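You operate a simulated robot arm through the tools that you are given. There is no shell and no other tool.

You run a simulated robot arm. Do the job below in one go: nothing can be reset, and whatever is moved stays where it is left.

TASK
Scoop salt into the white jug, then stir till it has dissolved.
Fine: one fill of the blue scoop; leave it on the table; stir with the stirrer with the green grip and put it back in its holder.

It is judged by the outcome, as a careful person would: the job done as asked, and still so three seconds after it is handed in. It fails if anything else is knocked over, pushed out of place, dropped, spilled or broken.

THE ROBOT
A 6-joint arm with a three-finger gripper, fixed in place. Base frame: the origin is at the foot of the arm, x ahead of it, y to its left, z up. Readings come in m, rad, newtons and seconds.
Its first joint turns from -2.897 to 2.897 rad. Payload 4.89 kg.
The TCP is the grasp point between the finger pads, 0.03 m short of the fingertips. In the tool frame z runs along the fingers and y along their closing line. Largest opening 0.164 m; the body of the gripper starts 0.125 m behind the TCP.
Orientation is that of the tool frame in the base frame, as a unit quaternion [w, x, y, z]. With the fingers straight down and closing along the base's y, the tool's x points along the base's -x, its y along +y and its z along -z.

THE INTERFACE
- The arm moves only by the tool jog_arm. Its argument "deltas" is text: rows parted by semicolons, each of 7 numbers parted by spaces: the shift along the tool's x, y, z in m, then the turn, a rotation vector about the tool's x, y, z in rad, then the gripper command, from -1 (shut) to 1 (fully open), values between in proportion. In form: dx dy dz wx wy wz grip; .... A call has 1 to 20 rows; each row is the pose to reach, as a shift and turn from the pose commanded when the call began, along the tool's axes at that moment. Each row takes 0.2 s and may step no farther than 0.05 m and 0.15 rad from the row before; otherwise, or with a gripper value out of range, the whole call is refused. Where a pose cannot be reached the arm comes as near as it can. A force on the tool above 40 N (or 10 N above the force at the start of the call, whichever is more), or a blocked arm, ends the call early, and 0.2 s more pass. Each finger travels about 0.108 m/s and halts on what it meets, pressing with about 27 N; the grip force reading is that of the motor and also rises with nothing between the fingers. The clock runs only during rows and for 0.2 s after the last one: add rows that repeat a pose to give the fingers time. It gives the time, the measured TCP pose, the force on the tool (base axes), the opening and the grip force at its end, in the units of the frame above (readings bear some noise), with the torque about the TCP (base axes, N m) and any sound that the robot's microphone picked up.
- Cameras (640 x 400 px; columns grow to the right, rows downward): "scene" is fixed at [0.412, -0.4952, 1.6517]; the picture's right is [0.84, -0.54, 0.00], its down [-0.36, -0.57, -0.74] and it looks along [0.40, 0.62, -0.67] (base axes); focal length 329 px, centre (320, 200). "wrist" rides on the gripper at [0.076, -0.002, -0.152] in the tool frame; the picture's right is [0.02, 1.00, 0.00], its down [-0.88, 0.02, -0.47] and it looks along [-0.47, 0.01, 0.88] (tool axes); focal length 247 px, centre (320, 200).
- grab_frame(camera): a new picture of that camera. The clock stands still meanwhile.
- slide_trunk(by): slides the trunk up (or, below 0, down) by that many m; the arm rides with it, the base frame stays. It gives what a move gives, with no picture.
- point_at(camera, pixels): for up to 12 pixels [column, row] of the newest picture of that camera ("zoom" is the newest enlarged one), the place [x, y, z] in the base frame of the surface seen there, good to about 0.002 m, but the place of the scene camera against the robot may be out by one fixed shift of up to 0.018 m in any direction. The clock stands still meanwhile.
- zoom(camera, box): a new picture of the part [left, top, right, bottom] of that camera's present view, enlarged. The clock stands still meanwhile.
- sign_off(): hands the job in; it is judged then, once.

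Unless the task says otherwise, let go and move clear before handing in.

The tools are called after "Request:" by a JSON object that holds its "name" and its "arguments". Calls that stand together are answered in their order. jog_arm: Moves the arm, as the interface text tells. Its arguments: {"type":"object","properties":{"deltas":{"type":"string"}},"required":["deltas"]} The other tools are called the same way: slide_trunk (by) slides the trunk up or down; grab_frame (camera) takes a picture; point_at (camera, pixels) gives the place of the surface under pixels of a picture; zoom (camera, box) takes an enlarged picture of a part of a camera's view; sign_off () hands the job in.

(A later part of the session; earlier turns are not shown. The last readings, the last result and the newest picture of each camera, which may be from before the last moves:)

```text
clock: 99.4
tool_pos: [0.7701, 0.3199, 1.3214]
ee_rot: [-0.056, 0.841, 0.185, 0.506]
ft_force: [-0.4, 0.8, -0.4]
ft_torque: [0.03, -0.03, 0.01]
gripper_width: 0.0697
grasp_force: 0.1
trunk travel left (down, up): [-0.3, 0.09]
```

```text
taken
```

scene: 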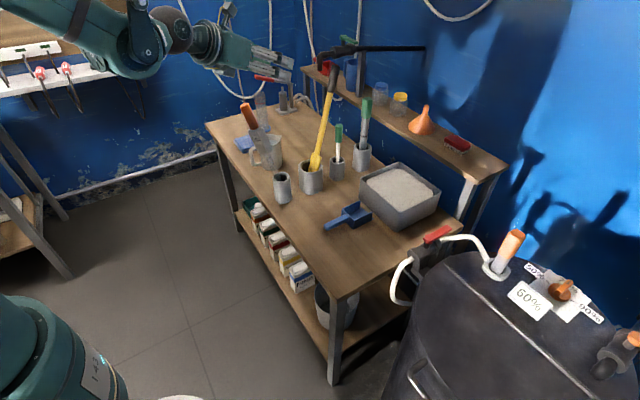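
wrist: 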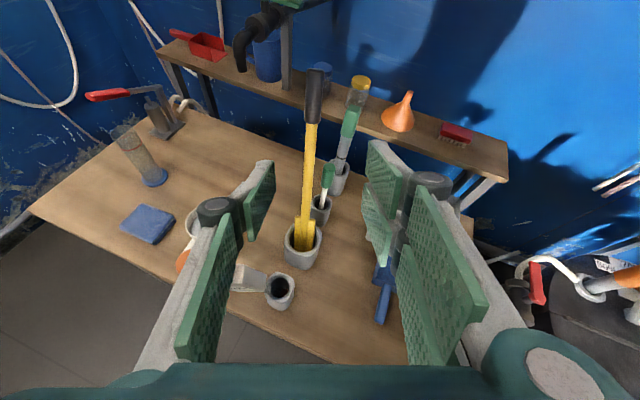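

Now I have a clear view: the DIP tool leans to scene (247,110) and the paddle to (334,68). I'll enlarge and measure both, and check whether the jug or its liquid is affected.

Request:
{"name": "zoom", "arguments": {"camera": "scene", "box": [225, 60, 345, 210]}}

Request:
{"name": "point_at", "arguments": {"camera": "scene", "pixels": [[247, 108], [250, 122], [256, 132], [263, 148], [270, 162], [278, 178], [334, 70], [330, 90], [325, 120], [318, 150], [312, 165], [338, 130]]}}

Request:
{"name": "zoom", "arguments": {"camera": "wrist", "box": [160, 180, 340, 330]}}

```text
2.67 times, centred on (285, 135) of scene
```

zoom: 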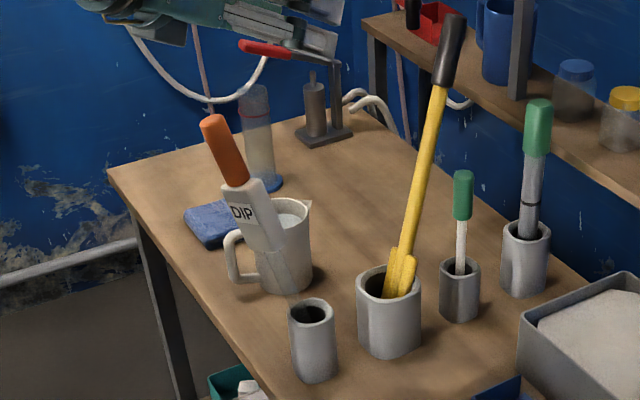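

```text
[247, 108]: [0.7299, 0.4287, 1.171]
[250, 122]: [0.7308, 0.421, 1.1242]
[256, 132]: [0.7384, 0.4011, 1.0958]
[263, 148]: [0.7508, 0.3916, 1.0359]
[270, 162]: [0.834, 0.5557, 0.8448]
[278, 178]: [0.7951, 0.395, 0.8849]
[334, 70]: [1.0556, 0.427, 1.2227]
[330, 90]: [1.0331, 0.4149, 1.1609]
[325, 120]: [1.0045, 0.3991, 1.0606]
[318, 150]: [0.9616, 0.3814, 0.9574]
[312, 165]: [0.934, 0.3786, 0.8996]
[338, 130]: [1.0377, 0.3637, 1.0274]
```

```text
2.67 times, centred on (250, 255) of wrist
```

zoom: 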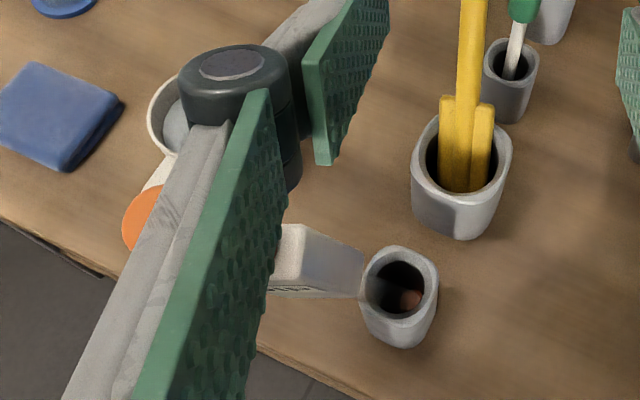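

The paddle now leans about 22° outward, close to the stirrer, and the DIP tool about 14°; the jug is untouched. I'll measure the paddle's and DIP's positions with the wrist camera, which has no offset, to plan setting the paddle upright.

Request:
{"name": "point_at", "arguments": {"camera": "wrist", "pixels": [[314, 75], [314, 95], [312, 115], [311, 130], [309, 160], [307, 190], [305, 215], [300, 235], [287, 248], [318, 245], [303, 262], [326, 175]]}}

Request:
{"name": "point_at", "arguments": {"camera": "wrist", "pixels": [[258, 280], [245, 278], [280, 285], [270, 283], [185, 262], [283, 300], [322, 210], [312, 205], [330, 205], [327, 185], [325, 200], [347, 130]]}}

```text
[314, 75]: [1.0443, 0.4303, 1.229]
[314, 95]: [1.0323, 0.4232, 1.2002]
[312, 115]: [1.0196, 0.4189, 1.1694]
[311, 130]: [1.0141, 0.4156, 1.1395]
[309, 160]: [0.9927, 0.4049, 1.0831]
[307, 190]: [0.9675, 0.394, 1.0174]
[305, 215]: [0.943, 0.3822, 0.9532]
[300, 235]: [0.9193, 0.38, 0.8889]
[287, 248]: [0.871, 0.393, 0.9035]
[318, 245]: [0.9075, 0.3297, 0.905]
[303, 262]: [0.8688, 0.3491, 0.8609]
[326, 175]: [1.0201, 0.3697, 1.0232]
```

```text
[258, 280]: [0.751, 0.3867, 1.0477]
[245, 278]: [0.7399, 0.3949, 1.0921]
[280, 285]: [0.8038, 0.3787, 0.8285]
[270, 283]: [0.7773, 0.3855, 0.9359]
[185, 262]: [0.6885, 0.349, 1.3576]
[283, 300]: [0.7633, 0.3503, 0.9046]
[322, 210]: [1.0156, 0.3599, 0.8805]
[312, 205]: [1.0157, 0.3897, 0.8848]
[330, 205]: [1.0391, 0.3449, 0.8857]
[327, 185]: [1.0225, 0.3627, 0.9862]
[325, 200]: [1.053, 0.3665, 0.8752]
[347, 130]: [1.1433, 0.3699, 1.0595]
```

The paddle's shaft axis runs from base (0.904,0.363) to (1.024,0.419) at z 1.135. I'll move to a standoff in front of its black grip, keeping the yaw just inside the joint limit found (base angle minus about 3°).

Request:
{"name": "jog_arm", "arguments": {"deltas": "0.004 -0.0013 0.0317 0.0035 -0.058 0.0126 -0.1; 0.008 -0.0027 0.0635 0.007 -0.1161 0.0252 -0.1; 0.0119 -0.004 0.0952 0.0105 -0.1742 0.0378 -0.1; 0.0159 -0.0053 0.1269 0.014 -0.2322 0.0504 -0.1; 0.0199 -0.0066 0.1586 0.0176 -0.2903 0.063 -0.1; 0.0239 -0.008 0.1904 0.0211 -0.3483 0.0756 -0.1; 0.0278 -0.0093 0.2221 0.0246 -0.4064 0.0882 -0.1; 0.0318 -0.0106 0.2538 0.0281 -0.4644 0.1008 -0.1; 0.0318 -0.0106 0.2538 0.0281 -0.4644 0.1008 -0.1"}}

Request:
{"name": "grab_frame", "arguments": {"camera": "wrist"}}

Request:
{"name": "grab_frame", "arguments": {"camera": "scene"}}

```text
clock: 101.4
tool_pos: [0.9882, 0.415, 1.2243]
ee_rot: [-0.045, 0.943, 0.152, 0.292]
ft_force: [2.0, -0.3, -1.1]
ft_torque: [0.0, 0.12, 0.02]
gripper_width: 0.0737
grasp_force: 0.0
out of reach, approached as far as the arm can: row 4, 5, 6, 7, 8, 9
trunk travel left (down, up): [-0.3, 0.09]
```

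```text
taken
```

wrist: 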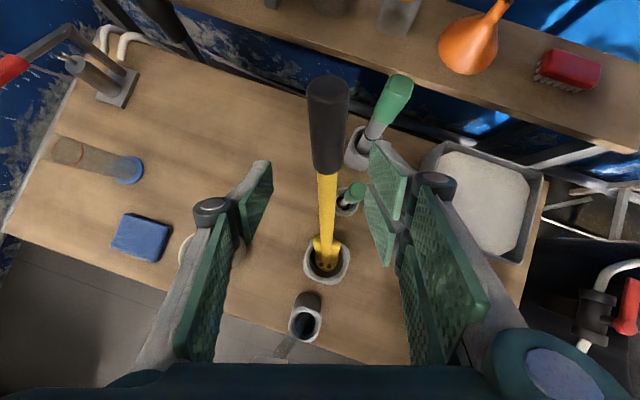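

```text
taken
```

scene: 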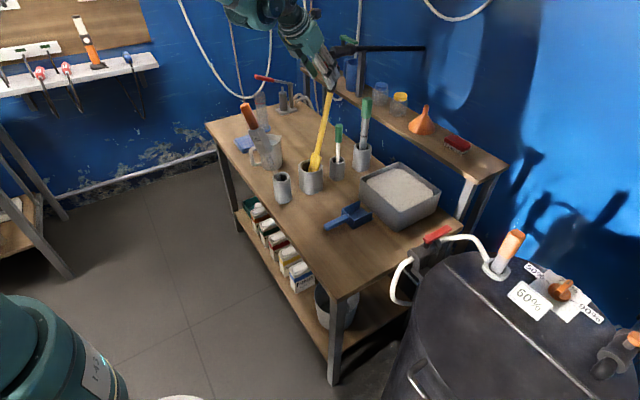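

The black grip stands between the fingers at wrist (328,120), about 5 mm right of centre. I'll ease the yaw slightly off the limit and advance 8 cm along the tool axis to straddle it.

Request:
{"name": "jog_arm", "arguments": {"deltas": "0.0003 0.002 0.0197 -0.0057 0 0.0083 -0.1; 0.0006 0.004 0.0393 -0.0113 0 0.0165 -0.1; 0.0008 0.0055 0.059 -0.017 0 0.0248 -0.1; 0.0011 0.0055 0.0786 -0.0226 0 0.033 -0.1; 0.0011 0.0055 0.0786 -0.0226 0 0.033 -0.1"}}

Request:
{"name": "grab_frame", "arguments": {"camera": "wrist"}}

Request:
{"name": "zoom", "arguments": {"camera": "scene", "box": [250, 30, 390, 200]}}

```text
clock: 102.6
tool_pos: [1.0335, 0.4257, 1.1595]
ee_rot: [-0.043, 0.945, 0.14, 0.292]
ft_force: [1.1, 0.0, -1.3]
ft_torque: [-0.01, 0.04, -0.01]
gripper_width: 0.0738
grasp_force: 0.2
trunk travel left (down, up): [-0.3, 0.09]
```

```text
taken
```

wrist: 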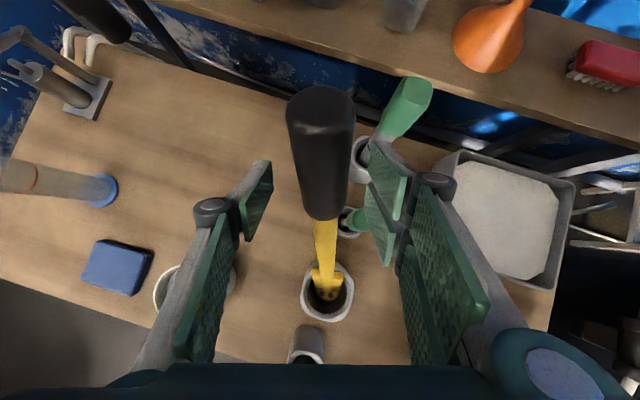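

```text
2.35 times, centred on (320, 115) of scene
```

zoom: 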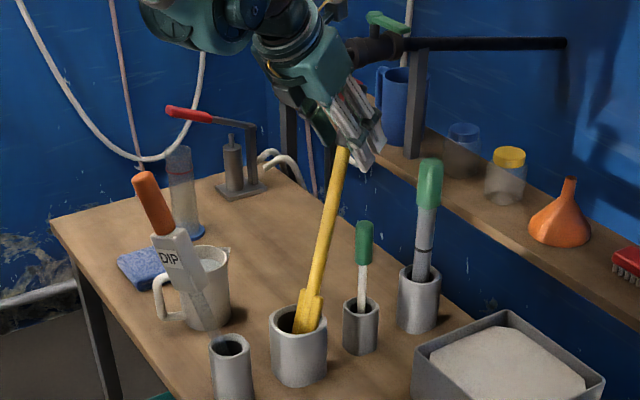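

The fingers straddle the black grip, centred. I'll close on it.

Request:
{"name": "jog_arm", "arguments": {"deltas": "0 0 0 0 0 0 -0.4; 0 0 0 0 0 0 -0.7; 0 0 0 0 0 0 -1; 0 0 0 0 0 0 -1; 0 0 0 0 0 0 -1"}}

Request:
{"name": "grab_frame", "arguments": {"camera": "wrist"}}

```text
clock: 103.8
tool_pos: [1.0323, 0.4252, 1.159]
ee_rot: [-0.044, 0.945, 0.139, 0.293]
ft_force: [-0.5, -11.9, -0.3]
ft_torque: [-0.72, -0.06, 0.36]
gripper_width: 0.0297
grasp_force: 27.0
trunk travel left (down, up): [-0.3, 0.09]
```

```text
taken
```

wrist: 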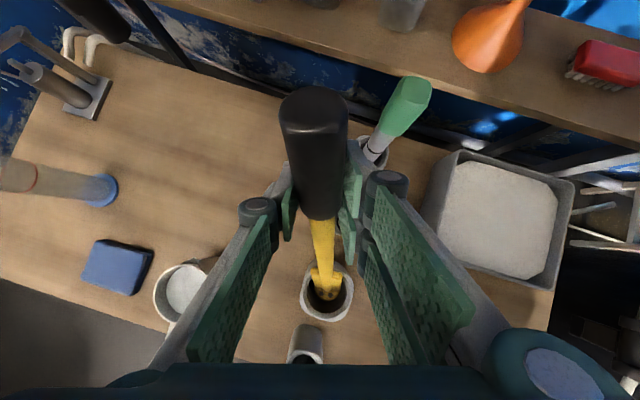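

It's gripped (29.7 mm). I'll measure the stick's top and shaft in this grip so I can set it exactly upright.

Request:
{"name": "point_at", "arguments": {"camera": "wrist", "pixels": [[315, 100], [315, 120], [317, 150], [319, 185], [321, 212], [323, 235], [324, 255], [326, 275], [308, 290], [345, 290], [325, 318], [330, 300]]}}

Request:
{"name": "zoom", "arguments": {"camera": "wrist", "box": [270, 80, 380, 340]}}

```text
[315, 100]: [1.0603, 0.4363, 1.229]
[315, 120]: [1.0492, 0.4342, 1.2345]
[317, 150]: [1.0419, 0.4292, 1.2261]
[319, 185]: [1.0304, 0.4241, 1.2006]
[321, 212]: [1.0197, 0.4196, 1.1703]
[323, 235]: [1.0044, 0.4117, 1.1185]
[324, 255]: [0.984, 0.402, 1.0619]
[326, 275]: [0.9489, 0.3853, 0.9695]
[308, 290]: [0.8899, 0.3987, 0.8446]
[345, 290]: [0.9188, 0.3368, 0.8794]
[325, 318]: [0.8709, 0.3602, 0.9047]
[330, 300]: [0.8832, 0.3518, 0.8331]
```

```text
1.54 times, centred on (325, 210) of wrist
```

zoom: 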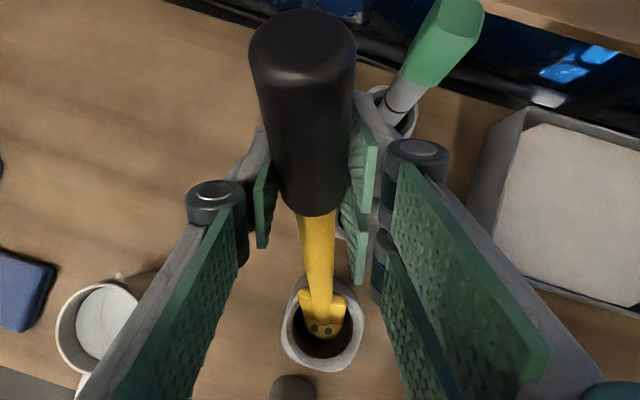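

The stick's axis leans 22.4° toward azimuth 25° with its foot near (0.903,0.363). I'll rotate it upright about its foot in four steps, lifting a few millimetres to avoid jamming.

Request:
{"name": "jog_arm", "arguments": {"deltas": "0.0034 0 -0.0049 0 0 0 -1; -0.0194 0.0073 -0.032 0.0122 0.0968 0.0082 -1; -0.0427 0.0132 -0.056 0.0245 0.1935 0.0164 -1; -0.0689 0.0194 -0.0772 0.0367 0.2903 0.0246 -1; -0.0972 0.0255 -0.0959 0.0489 0.387 0.0328 -1; -0.0972 0.0255 -0.0959 0.0489 0.387 0.0328 -1"}}

Request:
{"name": "grab_frame", "arguments": {"camera": "wrist"}}

Request:
{"name": "zoom", "arguments": {"camera": "scene", "box": [250, 40, 390, 200]}}

```text
clock: 105.2
tool_pos: [0.9109, 0.363, 1.1846]
ee_rot: [-0.096, 0.872, 0.119, 0.465]
ft_force: [0.0, -0.5, -3.5]
ft_torque: [-0.23, -0.05, 0.02]
gripper_width: 0.0281
grasp_force: 27.2
trunk travel left (down, up): [-0.3, 0.09]
```

```text
taken
```

wrist: 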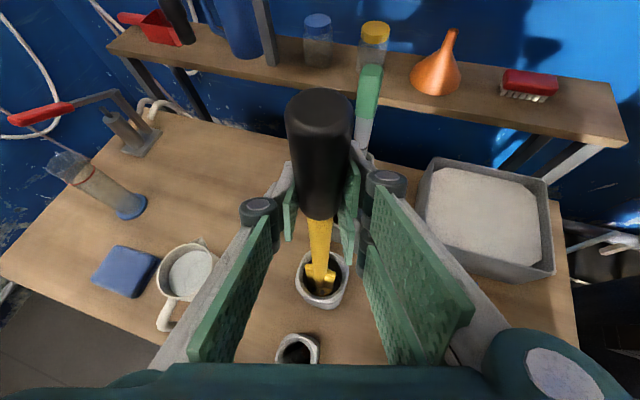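

```text
2.50 times, centred on (320, 120) of scene
```

zoom: 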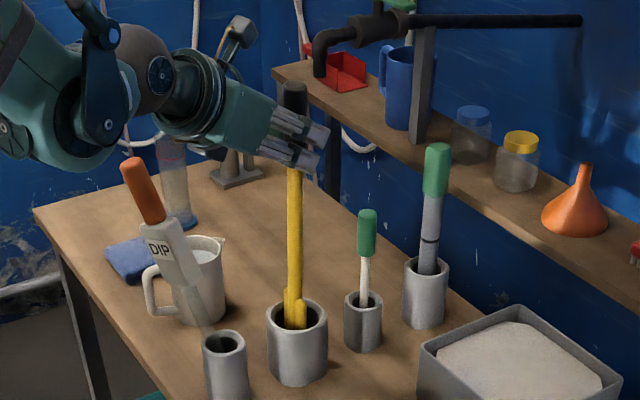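

The paddle stands upright again in its holder. I'll measure its axis for verticality before lowering and releasing it.

Request:
{"name": "grab_frame", "arguments": {"camera": "scene"}}

Request:
{"name": "point_at", "arguments": {"camera": "scene", "pixels": [[309, 76], [309.5, 112], [309.3, 125], [309, 138], [308.8, 148], [307.5, 165], [296, 172], [321, 172], [308, 180]]}}

Request:
{"name": "point_at", "arguments": {"camera": "wrist", "pixels": [[318, 105], [319, 130], [320, 180], [321, 208], [321, 225], [321, 240], [320, 255], [322, 262], [300, 270], [347, 265], [322, 300]]}}

```text
taken
```

scene: 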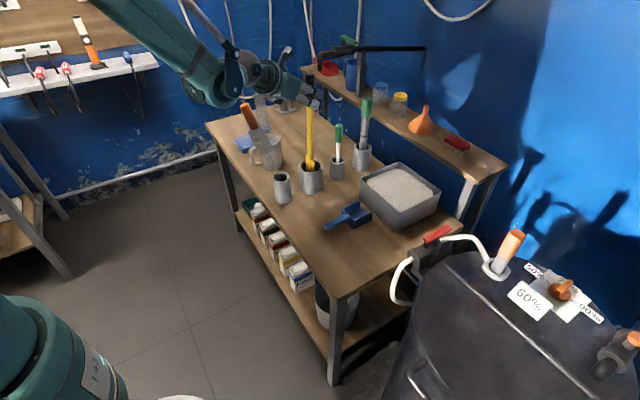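

```text
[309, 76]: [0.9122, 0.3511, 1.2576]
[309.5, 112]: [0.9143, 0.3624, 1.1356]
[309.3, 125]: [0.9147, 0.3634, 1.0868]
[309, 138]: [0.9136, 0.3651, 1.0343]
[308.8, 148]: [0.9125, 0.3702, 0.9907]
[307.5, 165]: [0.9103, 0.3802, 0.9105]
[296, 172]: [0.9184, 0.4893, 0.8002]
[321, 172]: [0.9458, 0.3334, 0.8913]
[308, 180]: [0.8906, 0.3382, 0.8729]
```

```text
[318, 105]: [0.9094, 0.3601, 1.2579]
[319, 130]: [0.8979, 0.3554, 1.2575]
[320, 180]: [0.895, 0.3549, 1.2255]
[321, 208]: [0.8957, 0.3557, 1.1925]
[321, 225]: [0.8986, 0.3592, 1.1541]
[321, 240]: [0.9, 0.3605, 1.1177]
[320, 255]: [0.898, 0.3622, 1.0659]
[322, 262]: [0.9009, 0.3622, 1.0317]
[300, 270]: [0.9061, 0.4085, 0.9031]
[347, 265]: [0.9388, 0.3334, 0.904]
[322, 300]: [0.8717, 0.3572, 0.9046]
```

The axis leans about 2° toward -y and the holder's centre is (0.913,0.367). I'll correct the lean by 0.035 rad, centre it, and lower 3 mm, watching the force.

Request:
{"name": "jog_arm", "arguments": {"deltas": "0.0011 -0.0045 0.0022 -0.0189 -0.0104 -0.0276 -1; 0.0011 -0.0045 0.0022 -0.0189 -0.0104 -0.0276 -1; -0.0014 -0.0043 0.0038 -0.0189 -0.0104 -0.0276 -1; -0.0014 -0.0043 0.0038 -0.0189 -0.0104 -0.0276 -1"}}

Request:
{"name": "grab_frame", "arguments": {"camera": "scene"}}

Request:
{"name": "grab_frame", "arguments": {"camera": "wrist"}}

Request:
{"name": "point_at", "arguments": {"camera": "scene", "pixels": [[309, 76], [309.5, 112], [309.5, 125], [309.5, 138], [309.5, 148], [309.5, 155]]}}

Request:
{"name": "point_at", "arguments": {"camera": "wrist", "pixels": [[318, 105], [319, 130], [320, 180], [321, 208], [321, 225], [321, 240], [321, 255], [322, 262]]}}

```text
clock: 106.2
tool_pos: [0.9106, 0.3668, 1.1814]
ee_rot: [-0.081, 0.873, 0.128, 0.463]
ft_force: [-0.4, 0.0, -4.1]
ft_torque: [-0.02, 0.01, 0.02]
gripper_width: 0.0283
grasp_force: 27.2
trunk travel left (down, up): [-0.3, 0.09]
```

```text
taken
```

scene: 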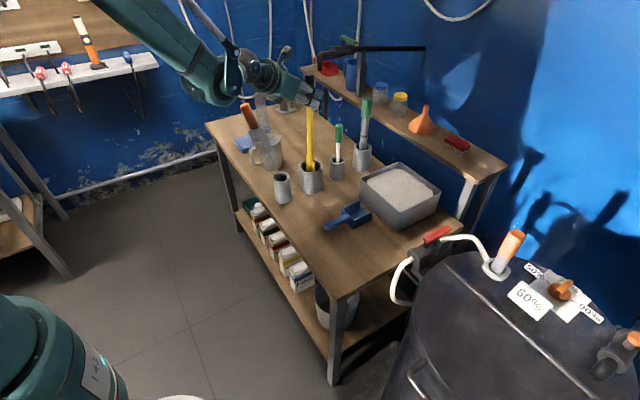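

```text
taken
```

wrist: 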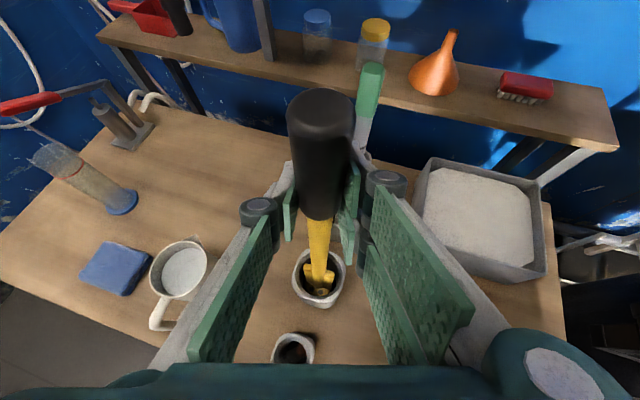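

```text
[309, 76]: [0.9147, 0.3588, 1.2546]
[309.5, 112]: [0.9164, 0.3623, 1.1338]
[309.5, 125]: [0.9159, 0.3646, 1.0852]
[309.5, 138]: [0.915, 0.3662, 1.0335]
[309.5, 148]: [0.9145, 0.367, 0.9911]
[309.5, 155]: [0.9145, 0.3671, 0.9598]
```

```text
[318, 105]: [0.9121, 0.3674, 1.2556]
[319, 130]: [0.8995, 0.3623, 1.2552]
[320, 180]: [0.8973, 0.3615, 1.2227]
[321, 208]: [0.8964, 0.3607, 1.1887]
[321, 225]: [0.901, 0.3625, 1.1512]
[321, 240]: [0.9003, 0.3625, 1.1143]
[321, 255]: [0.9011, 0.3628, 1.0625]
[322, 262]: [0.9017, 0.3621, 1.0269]
```

The paddle is vertical within about a degree and its full weight (4 N) still hangs from the gripper. I'll lower it in small steps until it touches the holder's floor.

Request:
{"name": "jog_arm", "arguments": {"deltas": "-0.0017 0 0.0011 0 0 0 -1; -0.0025 0 0.0017 0 0 0 -1; -0.0025 0 0.0017 0 0 0 -1"}}

Request:
{"name": "jog_arm", "arguments": {"deltas": "-0.0017 0 0.0011 0 0 0 -1; -0.0017 0 0.0011 0 0 0 -1"}}

```text
clock: 107.0
tool_pos: [0.9115, 0.3672, 1.1816]
ee_rot: [-0.082, 0.873, 0.128, 0.463]
ft_force: [0.3, 2.4, 25.3]
ft_torque: [-0.16, -0.19, 0.09]
gripper_width: 0.0281
grasp_force: 26.7
trunk travel left (down, up): [-0.3, 0.09]
```

```text
clock: 107.6
tool_pos: [0.9091, 0.3676, 1.1785]
ee_rot: [-0.082, 0.874, 0.129, 0.462]
ft_force: [0.8, 1.0, 24.4]
ft_torque: [-0.15, -0.18, -0.02]
gripper_width: 0.0279
grasp_force: 27.0
trunk travel left (down, up): [-0.3, 0.09]
```

The paddle's foot is on the holder floor (25 N). I'll relieve the pressure by 2 mm, then open gently.

Request:
{"name": "jog_arm", "arguments": {"deltas": "0.0012 0 -0.0008 0 0 0 -1; 0.0017 0 -0.0011 0 0 0 -1"}}

Request:
{"name": "jog_arm", "arguments": {"deltas": "0 0 0 0 0 0 -0.62; 0 0 0 0 0 0 -0.55; 0 0 0 0 0 0 -0.45; 0 0 0 0 0 0 -0.3; 0 0 0 0 0 0 -0.15; 0 0 0 0 0 0 -0.1; 0 0 0 0 0 0 -0.1"}}

Request:
{"name": "grab_frame", "arguments": {"camera": "wrist"}}

Request:
{"name": "zoom", "arguments": {"camera": "scene", "box": [250, 40, 390, 200]}}

```text
clock: 108.2
tool_pos: [0.9121, 0.3664, 1.1773]
ee_rot: [-0.082, 0.874, 0.129, 0.461]
ft_force: [-0.4, 0.5, -2.5]
ft_torque: [-0.02, 0.02, -0.01]
gripper_width: 0.0279
grasp_force: 26.6
trunk travel left (down, up): [-0.3, 0.09]
```

```text
clock: 109.8
tool_pos: [0.911, 0.3664, 1.1785]
ee_rot: [-0.081, 0.874, 0.128, 0.462]
ft_force: [-0.6, -1.1, 0.2]
ft_torque: [-0.04, 0.0, 0.01]
gripper_width: 0.0741
grasp_force: 0.1
trunk travel left (down, up): [-0.3, 0.09]
```

```text
taken
```

wrist: 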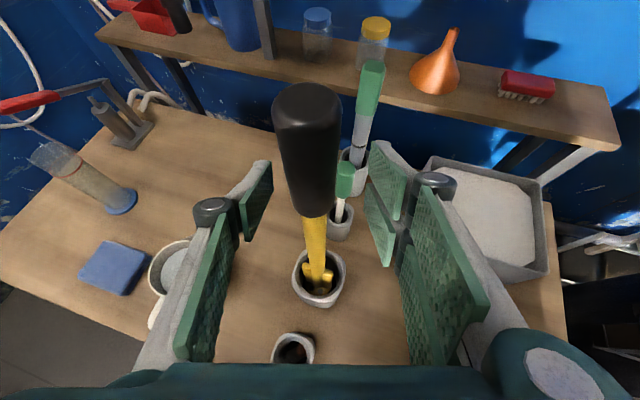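

```text
2.50 times, centred on (320, 120) of scene
```

zoom: 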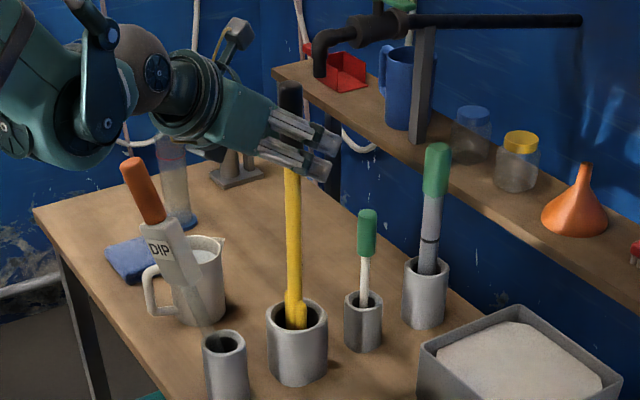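

The paddle stays up after release, perhaps with a slight shift. I'll hold still for a second and re-measure it.

Request:
{"name": "jog_arm", "arguments": {"deltas": "0 0 0 0 0 0 -0.1; 0 0 0 0 0 0 -0.1; 0 0 0 0 0 0 -0.1; 0 0 0 0 0 0 -0.1; 0 0 0 0 0 0 -0.1"}}

Request:
{"name": "grab_frame", "arguments": {"camera": "wrist"}}

Request:
{"name": "point_at", "arguments": {"camera": "wrist", "pixels": [[307, 100], [307, 125], [309, 170], [313, 205], [316, 225], [317, 240], [318, 255]]}}

Request:
{"name": "grab_frame", "arguments": {"camera": "scene"}}

Request:
{"name": "point_at", "arguments": {"camera": "scene", "pixels": [[308.5, 78], [309, 112], [309, 125], [309.2, 138], [309.3, 148], [309.5, 155]]}}

```text
clock: 111.0
tool_pos: [0.9123, 0.3668, 1.1785]
ee_rot: [-0.083, 0.873, 0.129, 0.462]
ft_force: [-0.2, -0.1, 0.6]
ft_torque: [-0.01, 0.0, -0.01]
gripper_width: 0.0737
grasp_force: 0.0
trunk travel left (down, up): [-0.3, 0.09]
```

```text
taken
```

wrist: 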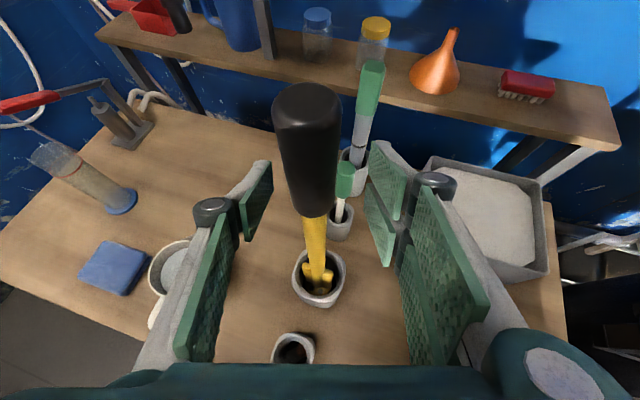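

```text
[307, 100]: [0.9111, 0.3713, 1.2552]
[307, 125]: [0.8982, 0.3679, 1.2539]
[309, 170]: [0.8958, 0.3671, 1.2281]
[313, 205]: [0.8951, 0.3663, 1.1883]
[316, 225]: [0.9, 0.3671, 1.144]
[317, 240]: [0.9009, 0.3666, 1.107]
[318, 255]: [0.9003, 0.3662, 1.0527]
```

```text
taken
```

scene: 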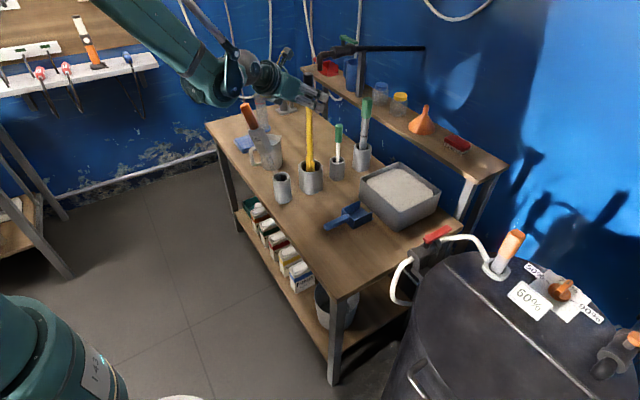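

```text
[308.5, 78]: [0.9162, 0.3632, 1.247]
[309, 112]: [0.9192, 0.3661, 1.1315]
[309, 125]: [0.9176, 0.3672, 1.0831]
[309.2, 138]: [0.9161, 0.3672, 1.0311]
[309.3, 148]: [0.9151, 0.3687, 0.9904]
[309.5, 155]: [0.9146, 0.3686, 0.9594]
```

The paddle stands vertical and stable, within about 3 mm of where it was at the start (scene (0.916,0.363,1.247) against (0.917,0.360,1.247)). I'll back the open fingers off along the tool axis.

Request:
{"name": "jog_arm", "arguments": {"deltas": "0 0 -0.01 0 0 0 -0.1; 0 0 -0.025 0 0 0 -0.1; 0 0 -0.045 0 0 0 -0.1; 0 0 -0.07 0 0 0 -0.1; 0 0 -0.1 0 0 0 -0.1; 0 0 -0.13 0 0 0 -0.1"}}

Request:
{"name": "grab_frame", "arguments": {"camera": "wrist"}}

Request:
{"name": "grab_frame", "arguments": {"camera": "scene"}}

```text
clock: 112.4
tool_pos: [0.8084, 0.3321, 1.2517]
ee_rot: [-0.082, 0.874, 0.128, 0.462]
ft_force: [0.6, 0.0, -0.9]
ft_torque: [0.01, 0.02, -0.02]
gripper_width: 0.0739
grasp_force: 0.0
trunk travel left (down, up): [-0.3, 0.09]
```

```text
taken
```

wrist: 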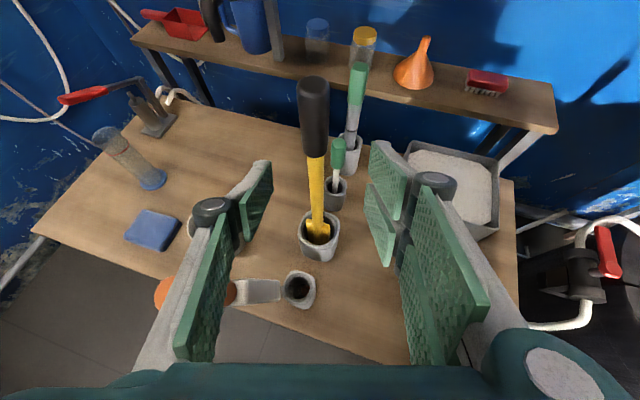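

```text
taken
```

scene: 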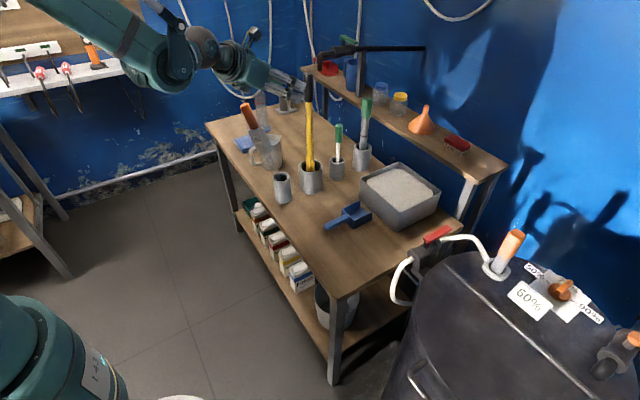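

Now the DIP tool: it leans about 13° toward (-x,+y), still in its holder. I'll rise and swing to approach it from that side (yaw about -37°, well inside the joint range), staying above it.

Request:
{"name": "jog_arm", "arguments": {"deltas": "0.0373 -0.0011 -0.0252 0 0 0 -0.1; 0.0746 -0.0023 -0.0505 0 0 0 -0.1; 0.0653 -0.0267 -0.0617 -0.0973 -0.0073 0.0677 -0.1; 0.0559 -0.0511 -0.073 -0.1946 -0.0146 0.1354 -0.1; 0.0466 -0.0755 -0.0842 -0.2919 -0.0219 0.2031 -0.1; 0.0373 -0.0999 -0.0954 -0.3892 -0.0292 0.2709 -0.1; 0.0279 -0.1243 -0.1067 -0.4864 -0.0365 0.3386 -0.1; 0.0186 -0.1486 -0.1179 -0.5837 -0.0438 0.4063 -0.1; 0.0092 -0.173 -0.1292 -0.681 -0.0511 0.474 -0.1; -0.0001 -0.1974 -0.1404 -0.7783 -0.0584 0.5417 -0.1; -0.0001 -0.1974 -0.1404 -0.7783 -0.0584 0.5417 -0.1"}}

Request:
{"name": "grab_frame", "arguments": {"camera": "wrist"}}

Request:
{"name": "grab_frame", "arguments": {"camera": "scene"}}

```text
clock: 114.8
tool_pos: [0.64, 0.4828, 1.3342]
ee_rot: [0.138, 0.854, -0.285, 0.414]
ft_force: [0.0, 1.2, 0.1]
ft_torque: [-0.15, 0.01, -0.13]
gripper_width: 0.0738
grasp_force: 0.1
trunk travel left (down, up): [-0.3, 0.09]
```

```text
taken
```

wrist: 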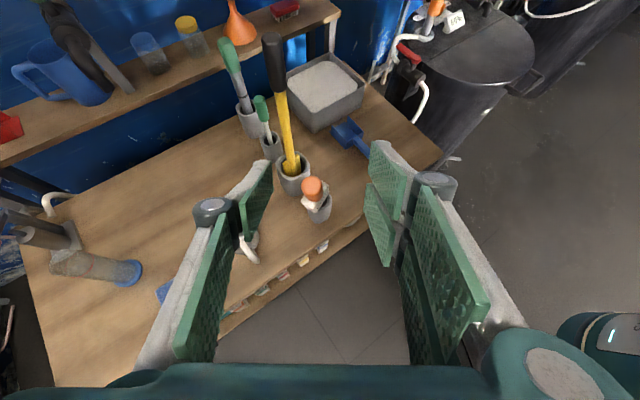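

```text
taken
```

scene: 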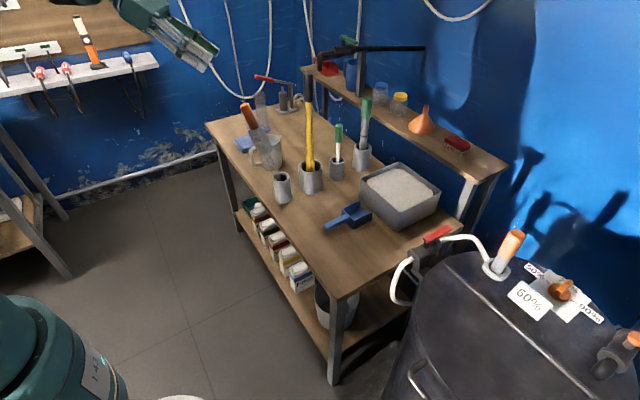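

The pose was reached exactly; the DIP tool shows nearly end-on at wrist (313,195). I'll zoom and measure its axis.

Request:
{"name": "zoom", "arguments": {"camera": "wrist", "box": [270, 160, 370, 240]}}

Request:
{"name": "point_at", "arguments": {"camera": "zoom", "pixels": [[270, 140], [290, 160], [300, 180], [290, 210], [300, 240], [310, 265], [330, 285], [250, 205], [330, 190], [345, 240], [270, 190]]}}

```text
5.00 times, centred on (320, 200) of wrist
```

zoom: 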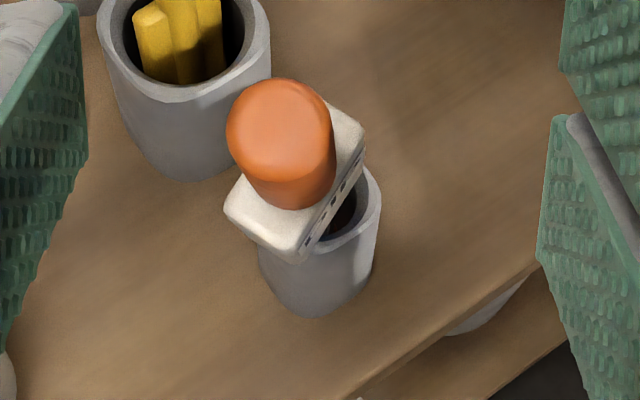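

```text
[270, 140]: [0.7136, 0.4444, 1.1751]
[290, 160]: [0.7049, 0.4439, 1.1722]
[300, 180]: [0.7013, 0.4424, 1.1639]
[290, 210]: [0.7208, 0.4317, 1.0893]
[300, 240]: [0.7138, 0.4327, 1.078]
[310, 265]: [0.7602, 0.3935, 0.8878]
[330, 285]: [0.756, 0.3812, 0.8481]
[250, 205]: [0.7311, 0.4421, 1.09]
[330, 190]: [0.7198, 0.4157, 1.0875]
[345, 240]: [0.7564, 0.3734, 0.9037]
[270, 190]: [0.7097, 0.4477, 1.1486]
```

I'll measure the orange cap's top face and sides more finely to fix the DIP tool's axis.

Request:
{"name": "point_at", "arguments": {"camera": "zoom", "pixels": [[280, 118], [234, 128], [326, 118], [278, 86], [290, 152], [250, 175], [320, 175], [288, 195], [350, 130], [235, 212], [300, 255], [345, 160]]}}

Request:
{"name": "point_at", "arguments": {"camera": "scene", "pixels": [[245, 104], [248, 112], [251, 121], [253, 128], [258, 137], [262, 146], [266, 155], [272, 165], [276, 175], [283, 180], [274, 178], [291, 178]]}}

Request:
{"name": "zoom", "arguments": {"camera": "scene", "box": [230, 95, 300, 205]}}

```text
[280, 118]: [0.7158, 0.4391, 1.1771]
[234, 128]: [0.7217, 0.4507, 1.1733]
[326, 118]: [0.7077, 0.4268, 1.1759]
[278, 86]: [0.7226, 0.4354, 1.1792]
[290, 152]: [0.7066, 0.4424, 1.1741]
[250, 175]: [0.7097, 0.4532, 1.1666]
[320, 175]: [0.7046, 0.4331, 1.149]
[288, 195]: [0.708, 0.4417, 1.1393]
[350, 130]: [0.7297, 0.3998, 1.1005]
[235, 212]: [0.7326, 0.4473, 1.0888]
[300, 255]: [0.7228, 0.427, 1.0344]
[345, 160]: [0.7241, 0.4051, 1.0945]
```

```text
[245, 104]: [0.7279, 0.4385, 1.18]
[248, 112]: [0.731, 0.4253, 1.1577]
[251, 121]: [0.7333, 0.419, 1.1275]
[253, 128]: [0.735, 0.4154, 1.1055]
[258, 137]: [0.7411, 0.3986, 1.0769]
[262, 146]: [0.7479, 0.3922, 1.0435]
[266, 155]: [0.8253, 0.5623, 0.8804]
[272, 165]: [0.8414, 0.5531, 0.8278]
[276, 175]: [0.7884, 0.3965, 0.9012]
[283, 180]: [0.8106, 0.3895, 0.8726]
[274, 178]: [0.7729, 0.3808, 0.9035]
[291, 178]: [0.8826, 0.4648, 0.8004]
```

```text
3.64 times, centred on (265, 150) of scene
```

zoom: 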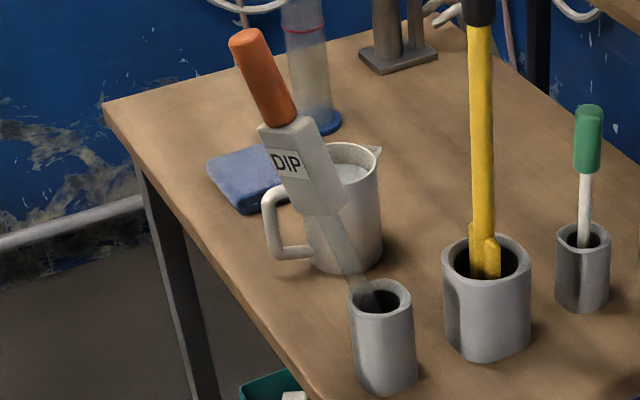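

The DIP cap's top centre is near (0.72,0.441,1.177), leaning about 16° toward (-x,+y). I'll line up with its orange grip at a 10 cm standoff first.

Request:
{"name": "jog_arm", "arguments": {"deltas": "-0.0287 -0.0046 0.03 0 0 0 -0.1; -0.0575 -0.0093 0.06 0 0 0 -0.1; -0.0862 -0.0139 0.09 0 0 0 -0.1; -0.0862 -0.0139 0.09 0 0 0 -0.1"}}

Request:
{"name": "grab_frame", "arguments": {"camera": "wrist"}}

Request:
{"name": "zoom", "arguments": {"camera": "scene", "box": [200, 60, 320, 200]}}

```text
clock: 115.8
tool_pos: [0.6613, 0.4851, 1.209]
ee_rot: [0.138, 0.854, -0.284, 0.414]
ft_force: [0.5, 0.5, -0.5]
ft_torque: [-0.09, 0.01, -0.11]
gripper_width: 0.0736
grasp_force: 0.0
trunk travel left (down, up): [-0.3, 0.09]
```

```text
taken
```

wrist: 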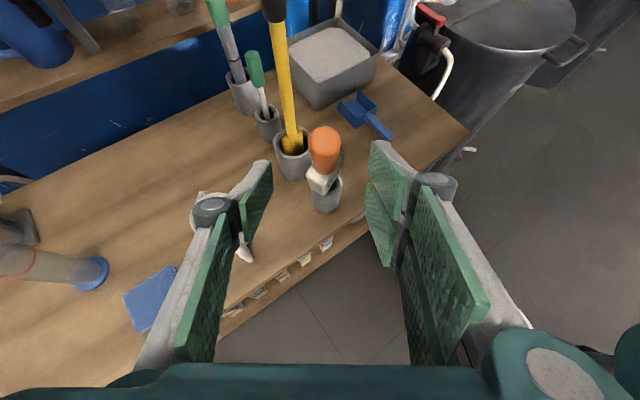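

```text
2.86 times, centred on (260, 130) of scene
```

zoom: 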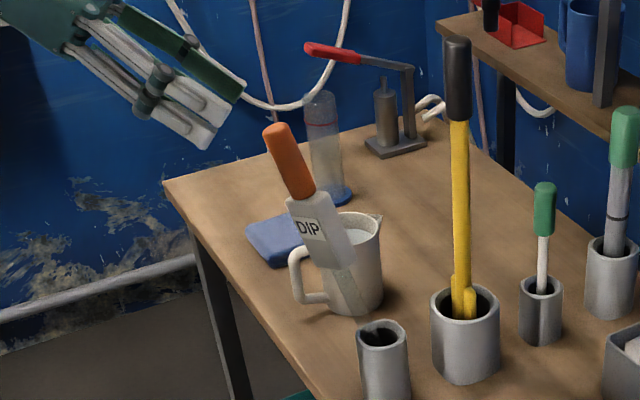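

The orange grip is centred between the fingers at wrist (324,150). I'll re-measure it from this closer view before advancing.

Request:
{"name": "zoom", "arguments": {"camera": "wrist", "box": [270, 110, 380, 220]}}

Request:
{"name": "point_at", "arguments": {"camera": "zoom", "pixels": [[330, 95], [330, 130], [335, 180], [335, 215], [285, 150], [385, 150], [300, 245], [345, 245], [375, 235], [290, 260], [345, 330], [390, 280]]}}

```text
3.64 times, centred on (325, 165) of wrist
```

zoom: 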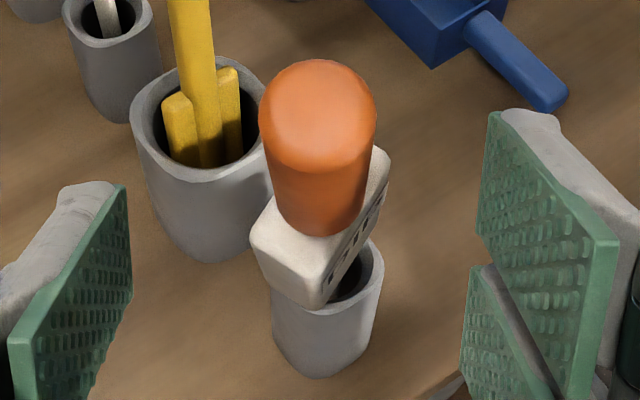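

```text
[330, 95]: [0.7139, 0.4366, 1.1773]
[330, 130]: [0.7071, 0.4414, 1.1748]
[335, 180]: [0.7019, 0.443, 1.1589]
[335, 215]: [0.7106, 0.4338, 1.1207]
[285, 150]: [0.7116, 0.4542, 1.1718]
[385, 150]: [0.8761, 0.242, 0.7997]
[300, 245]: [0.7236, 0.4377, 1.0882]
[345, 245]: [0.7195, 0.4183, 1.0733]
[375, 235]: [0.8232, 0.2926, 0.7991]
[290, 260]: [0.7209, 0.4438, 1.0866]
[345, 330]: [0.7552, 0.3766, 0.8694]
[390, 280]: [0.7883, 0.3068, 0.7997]
```

The cap's axis leans about 18° toward azimuth 133°. I'll advance 9.6 cm with a 6 mm lateral correction so the fingers straddle the orange grip.

Request:
{"name": "jog_arm", "arguments": {"deltas": "0.0023 0.0058 0.02 0 0 0 -0.1; 0.0023 0.0058 0.045 0 0 0 -0.1; 0.0023 0.0058 0.07 0 0 0 -0.1; 0.0023 0.0058 0.0963 0 0 0 -0.1; 0.0023 0.0058 0.0963 0 0 0 -0.1"}}

Request:
{"name": "grab_frame", "arguments": {"camera": "wrist"}}

Request:
{"name": "zoom", "arguments": {"camera": "scene", "box": [200, 60, 320, 200]}}

```text
clock: 117.0
tool_pos: [0.7207, 0.4326, 1.1517]
ee_rot: [0.138, 0.854, -0.285, 0.412]
ft_force: [0.1, 0.5, -0.8]
ft_torque: [0.01, 0.02, -0.07]
gripper_width: 0.0738
grasp_force: 0.1
trunk travel left (down, up): [-0.3, 0.09]
```

```text
taken
```

wrist: 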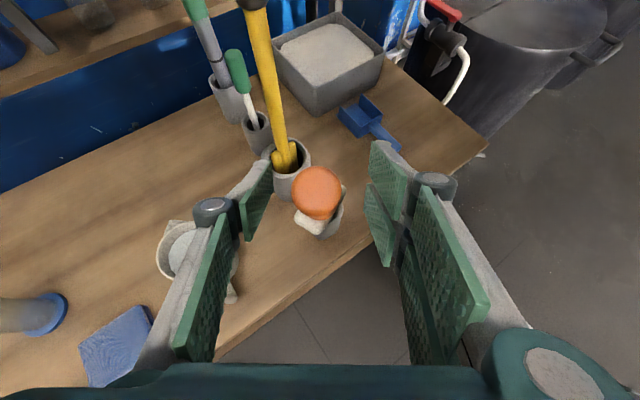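

```text
2.86 times, centred on (260, 130) of scene
```

zoom: 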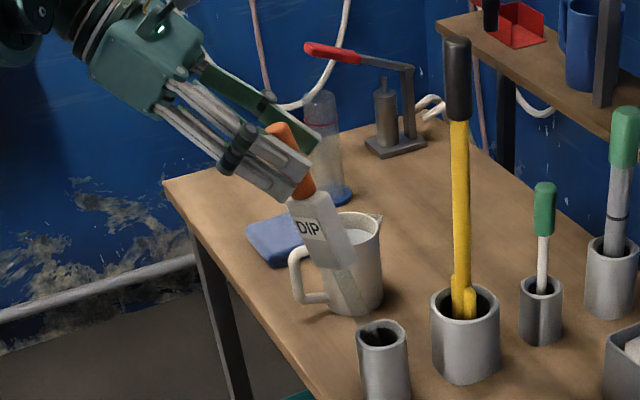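

The orange grip is centred between the pads at wrist (317,192). I'll close on it.

Request:
{"name": "jog_arm", "arguments": {"deltas": "0 0 0 0 0 0 -0.35; 0 0 0 0 0 0 -0.5; 0 0 0 0 0 0 -0.7; 0 0 0 0 0 0 -1; 0 0 0 0 0 0 -1"}}

Request:
{"name": "grab_frame", "arguments": {"camera": "wrist"}}

Request:
{"name": "zoom", "arguments": {"camera": "wrist", "box": [270, 140, 370, 260]}}

```text
clock: 118.2
tool_pos: [0.7218, 0.431, 1.1523]
ee_rot: [0.138, 0.854, -0.285, 0.414]
ft_force: [1.0, -4.1, 1.3]
ft_torque: [-1.29, 1.03, -0.37]
gripper_width: 0.0305
grasp_force: 26.9
trunk travel left (down, up): [-0.3, 0.09]
```

```text
taken
```

wrist: 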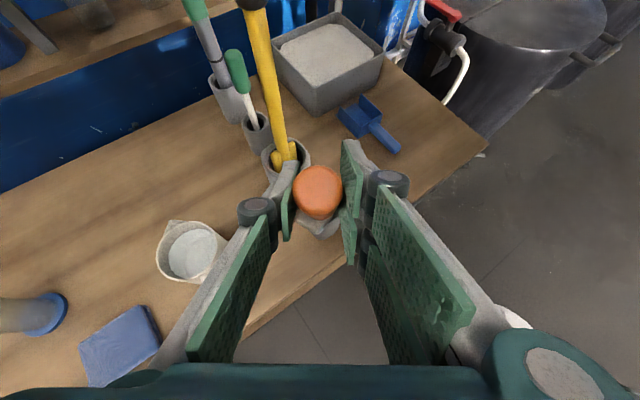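

```text
3.33 times, centred on (320, 200) of wrist
```

zoom: 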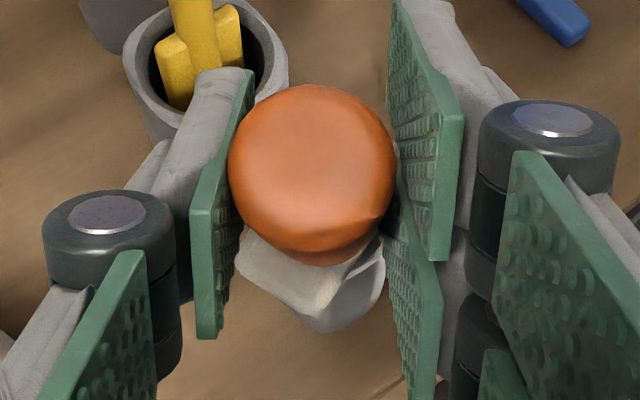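

The DIP tool is held (30.5 mm). I'll rotate it upright about its foot, moving it to the holder's centre (0.79,0.369) with a small lift.

Request:
{"name": "jog_arm", "arguments": {"deltas": "0.0031 0 -0.0025 0 0 0 -1; 0.0161 0.0014 0.006 0.0056 -0.0527 0.0071 -1; 0.0291 0.0027 0.0146 0.0113 -0.1054 0.0142 -1; 0.0413 0.0042 0.0249 0.017 -0.1581 0.0214 -1; 0.0534 0.0056 0.0351 0.0226 -0.2108 0.0285 -1; 0.0639 0.0072 0.0466 0.0283 -0.2635 0.0356 -1; 0.0743 0.0087 0.0581 0.0339 -0.3162 0.0427 -1; 0.0743 0.0087 0.0581 0.0339 -0.3162 0.0427 -1"}}

Request:
{"name": "grab_frame", "arguments": {"camera": "scene"}}

Request:
{"name": "zoom", "arguments": {"camera": "scene", "box": [220, 80, 340, 210]}}

Request:
{"name": "grab_frame", "arguments": {"camera": "wrist"}}

```text
clock: 120.0
tool_pos: [0.7868, 0.3723, 1.1751]
ee_rot: [0.068, 0.905, -0.314, 0.28]
ft_force: [-3.4, -2.4, -1.5]
ft_torque: [-0.91, 0.97, 0.06]
gripper_width: 0.0294
grasp_force: 27.3
trunk travel left (down, up): [-0.3, 0.09]
```

```text
taken
```

scene: 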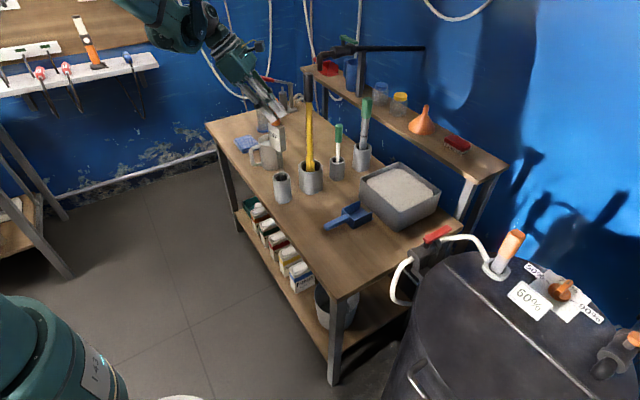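

```text
3.08 times, centred on (280, 145) of scene
```

zoom: 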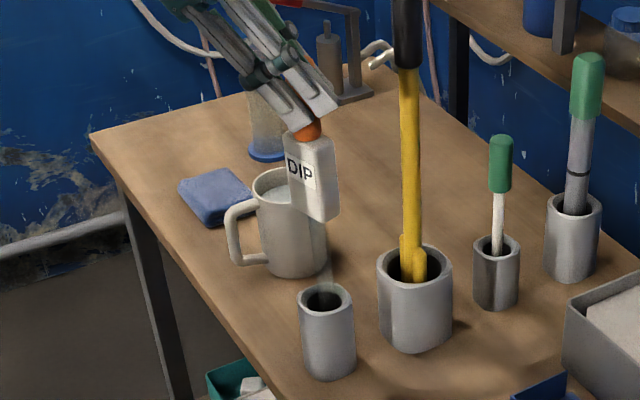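

```text
taken
```

wrist: 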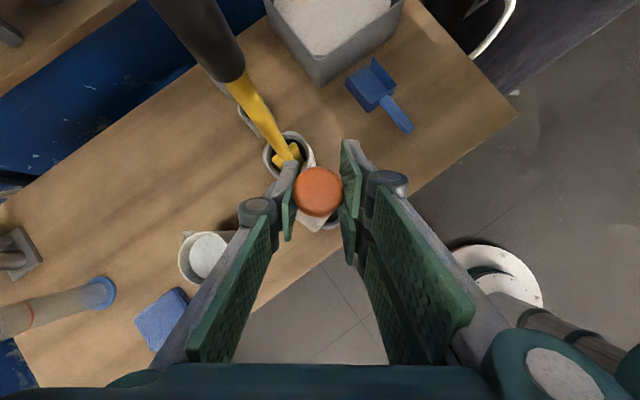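

The foot presses lightly against the holder wall (about 4 N sideways), so it isn't quite vertical or centred. I'll measure the box and cap against their starting positions.

Request:
{"name": "point_at", "arguments": {"camera": "scene", "pixels": [[276, 128], [277, 131], [277, 140], [277, 150], [280, 158], [281, 175], [272, 140], [284, 140], [278, 122], [274, 172], [291, 172], [286, 185]]}}

Request:
{"name": "zoom", "arguments": {"camera": "scene", "box": [255, 110, 305, 200]}}

Request:
{"name": "zoom", "arguments": {"camera": "wrist", "box": [260, 150, 380, 250]}}

```text
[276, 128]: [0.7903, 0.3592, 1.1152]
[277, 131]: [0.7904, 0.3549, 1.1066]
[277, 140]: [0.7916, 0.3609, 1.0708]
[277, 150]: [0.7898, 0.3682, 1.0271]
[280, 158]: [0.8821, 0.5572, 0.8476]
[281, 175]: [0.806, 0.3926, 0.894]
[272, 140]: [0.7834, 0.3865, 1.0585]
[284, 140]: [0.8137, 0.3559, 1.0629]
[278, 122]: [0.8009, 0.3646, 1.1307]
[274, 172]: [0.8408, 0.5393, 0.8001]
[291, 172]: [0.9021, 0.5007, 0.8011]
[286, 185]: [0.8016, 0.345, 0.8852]
```

```text
4.44 times, centred on (280, 155) of scene
```

zoom: 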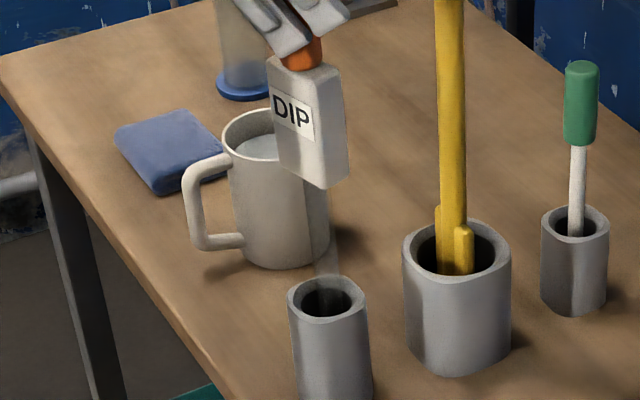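

```text
4.00 times, centred on (320, 200) of wrist
```

zoom: 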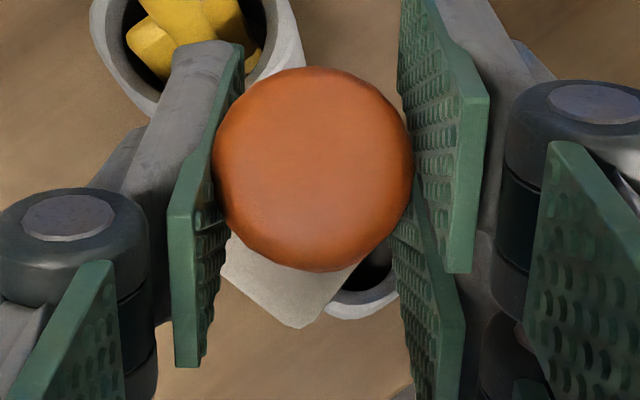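

I'll get the cap's top-face centre and the holder rim in base coordinates from the wrist view to see how the axis sits.

Request:
{"name": "point_at", "arguments": {"camera": "zoom", "pixels": [[313, 168], [313, 85], [313, 255], [230, 168], [400, 168], [270, 275], [300, 315], [335, 285], [365, 310], [395, 285], [345, 308]]}}

Request:
{"name": "point_at", "arguments": {"camera": "wrist", "pixels": [[336, 228], [330, 225], [340, 215]]}}

```text
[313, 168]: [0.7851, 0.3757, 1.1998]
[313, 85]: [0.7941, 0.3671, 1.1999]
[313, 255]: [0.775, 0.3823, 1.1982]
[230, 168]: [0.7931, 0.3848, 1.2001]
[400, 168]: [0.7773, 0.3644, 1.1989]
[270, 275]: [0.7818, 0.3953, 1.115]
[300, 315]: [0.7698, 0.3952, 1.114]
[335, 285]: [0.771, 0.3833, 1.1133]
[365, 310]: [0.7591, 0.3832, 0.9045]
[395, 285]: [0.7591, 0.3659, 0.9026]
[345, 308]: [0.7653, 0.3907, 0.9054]
```

```text
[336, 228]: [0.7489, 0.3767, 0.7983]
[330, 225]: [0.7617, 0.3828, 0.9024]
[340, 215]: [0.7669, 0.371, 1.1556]
```

The cap's top centre is at (0.785,0.375) against the holder centre of about (0.788,0.371), and the foot touches the +x wall, so it leans about 2°. I'll correct with a small rotation and shift, then read the force.

Request:
{"name": "jog_arm", "arguments": {"deltas": "0.0018 0.0003 0.0012 -0.0128 -0.006 -0.008 -1; 0.0035 0.0006 0.0023 -0.0255 -0.012 -0.0161 -1; 0.0035 0.0006 0.0023 -0.0255 -0.012 -0.0161 -1"}}

Request:
{"name": "zoom", "arguments": {"camera": "scene", "box": [255, 110, 305, 200]}}

```text
clock: 120.8
tool_pos: [0.7894, 0.3697, 1.1746]
ee_rot: [0.08, 0.908, -0.311, 0.271]
ft_force: [0.7, 0.4, -1.9]
ft_torque: [0.01, 0.0, 0.0]
gripper_width: 0.0293
grasp_force: 26.7
trunk travel left (down, up): [-0.3, 0.09]
```

```text
4.44 times, centred on (280, 155) of scene
```

zoom: 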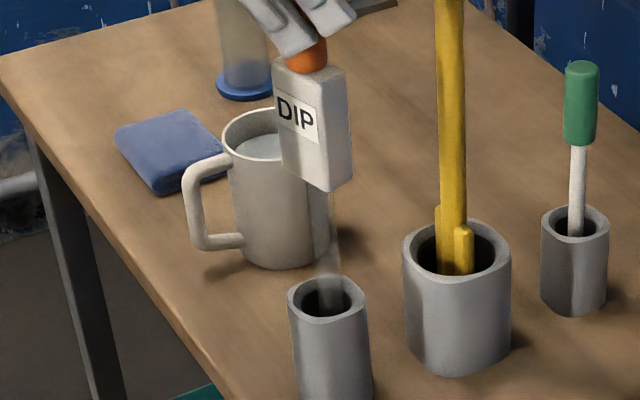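

The side forces are gone: the DIP tool hangs freely inside its holder. I'll lower it in small steps to the floor.

Request:
{"name": "jog_arm", "arguments": {"deltas": "-0.0011 0 0.0017 0 0 0 -1; -0.0022 0.0001 0.0034 0 0 0 -1; -0.0022 0.0001 0.0034 0 0 0 -1"}}

Request:
{"name": "jog_arm", "arguments": {"deltas": "-0.0011 0 0.0017 0 0 0 -1; -0.0016 0.0001 0.0025 0 0 0 -1; -0.0016 0.0001 0.0025 0 0 0 -1"}}

```text
clock: 121.6
tool_pos: [0.7902, 0.3694, 1.1713]
ee_rot: [0.079, 0.908, -0.311, 0.271]
ft_force: [-0.3, 0.3, -2.7]
ft_torque: [-0.03, -0.03, -0.01]
gripper_width: 0.0287
grasp_force: 27.2
trunk travel left (down, up): [-0.3, 0.09]
```

```text
clock: 122.4
tool_pos: [0.7909, 0.3705, 1.1688]
ee_rot: [0.079, 0.908, -0.31, 0.27]
ft_force: [1.3, 0.3, -1.9]
ft_torque: [-0.01, -0.03, 0.01]
gripper_width: 0.0289
grasp_force: 27.3
trunk travel left (down, up): [-0.3, 0.09]
```

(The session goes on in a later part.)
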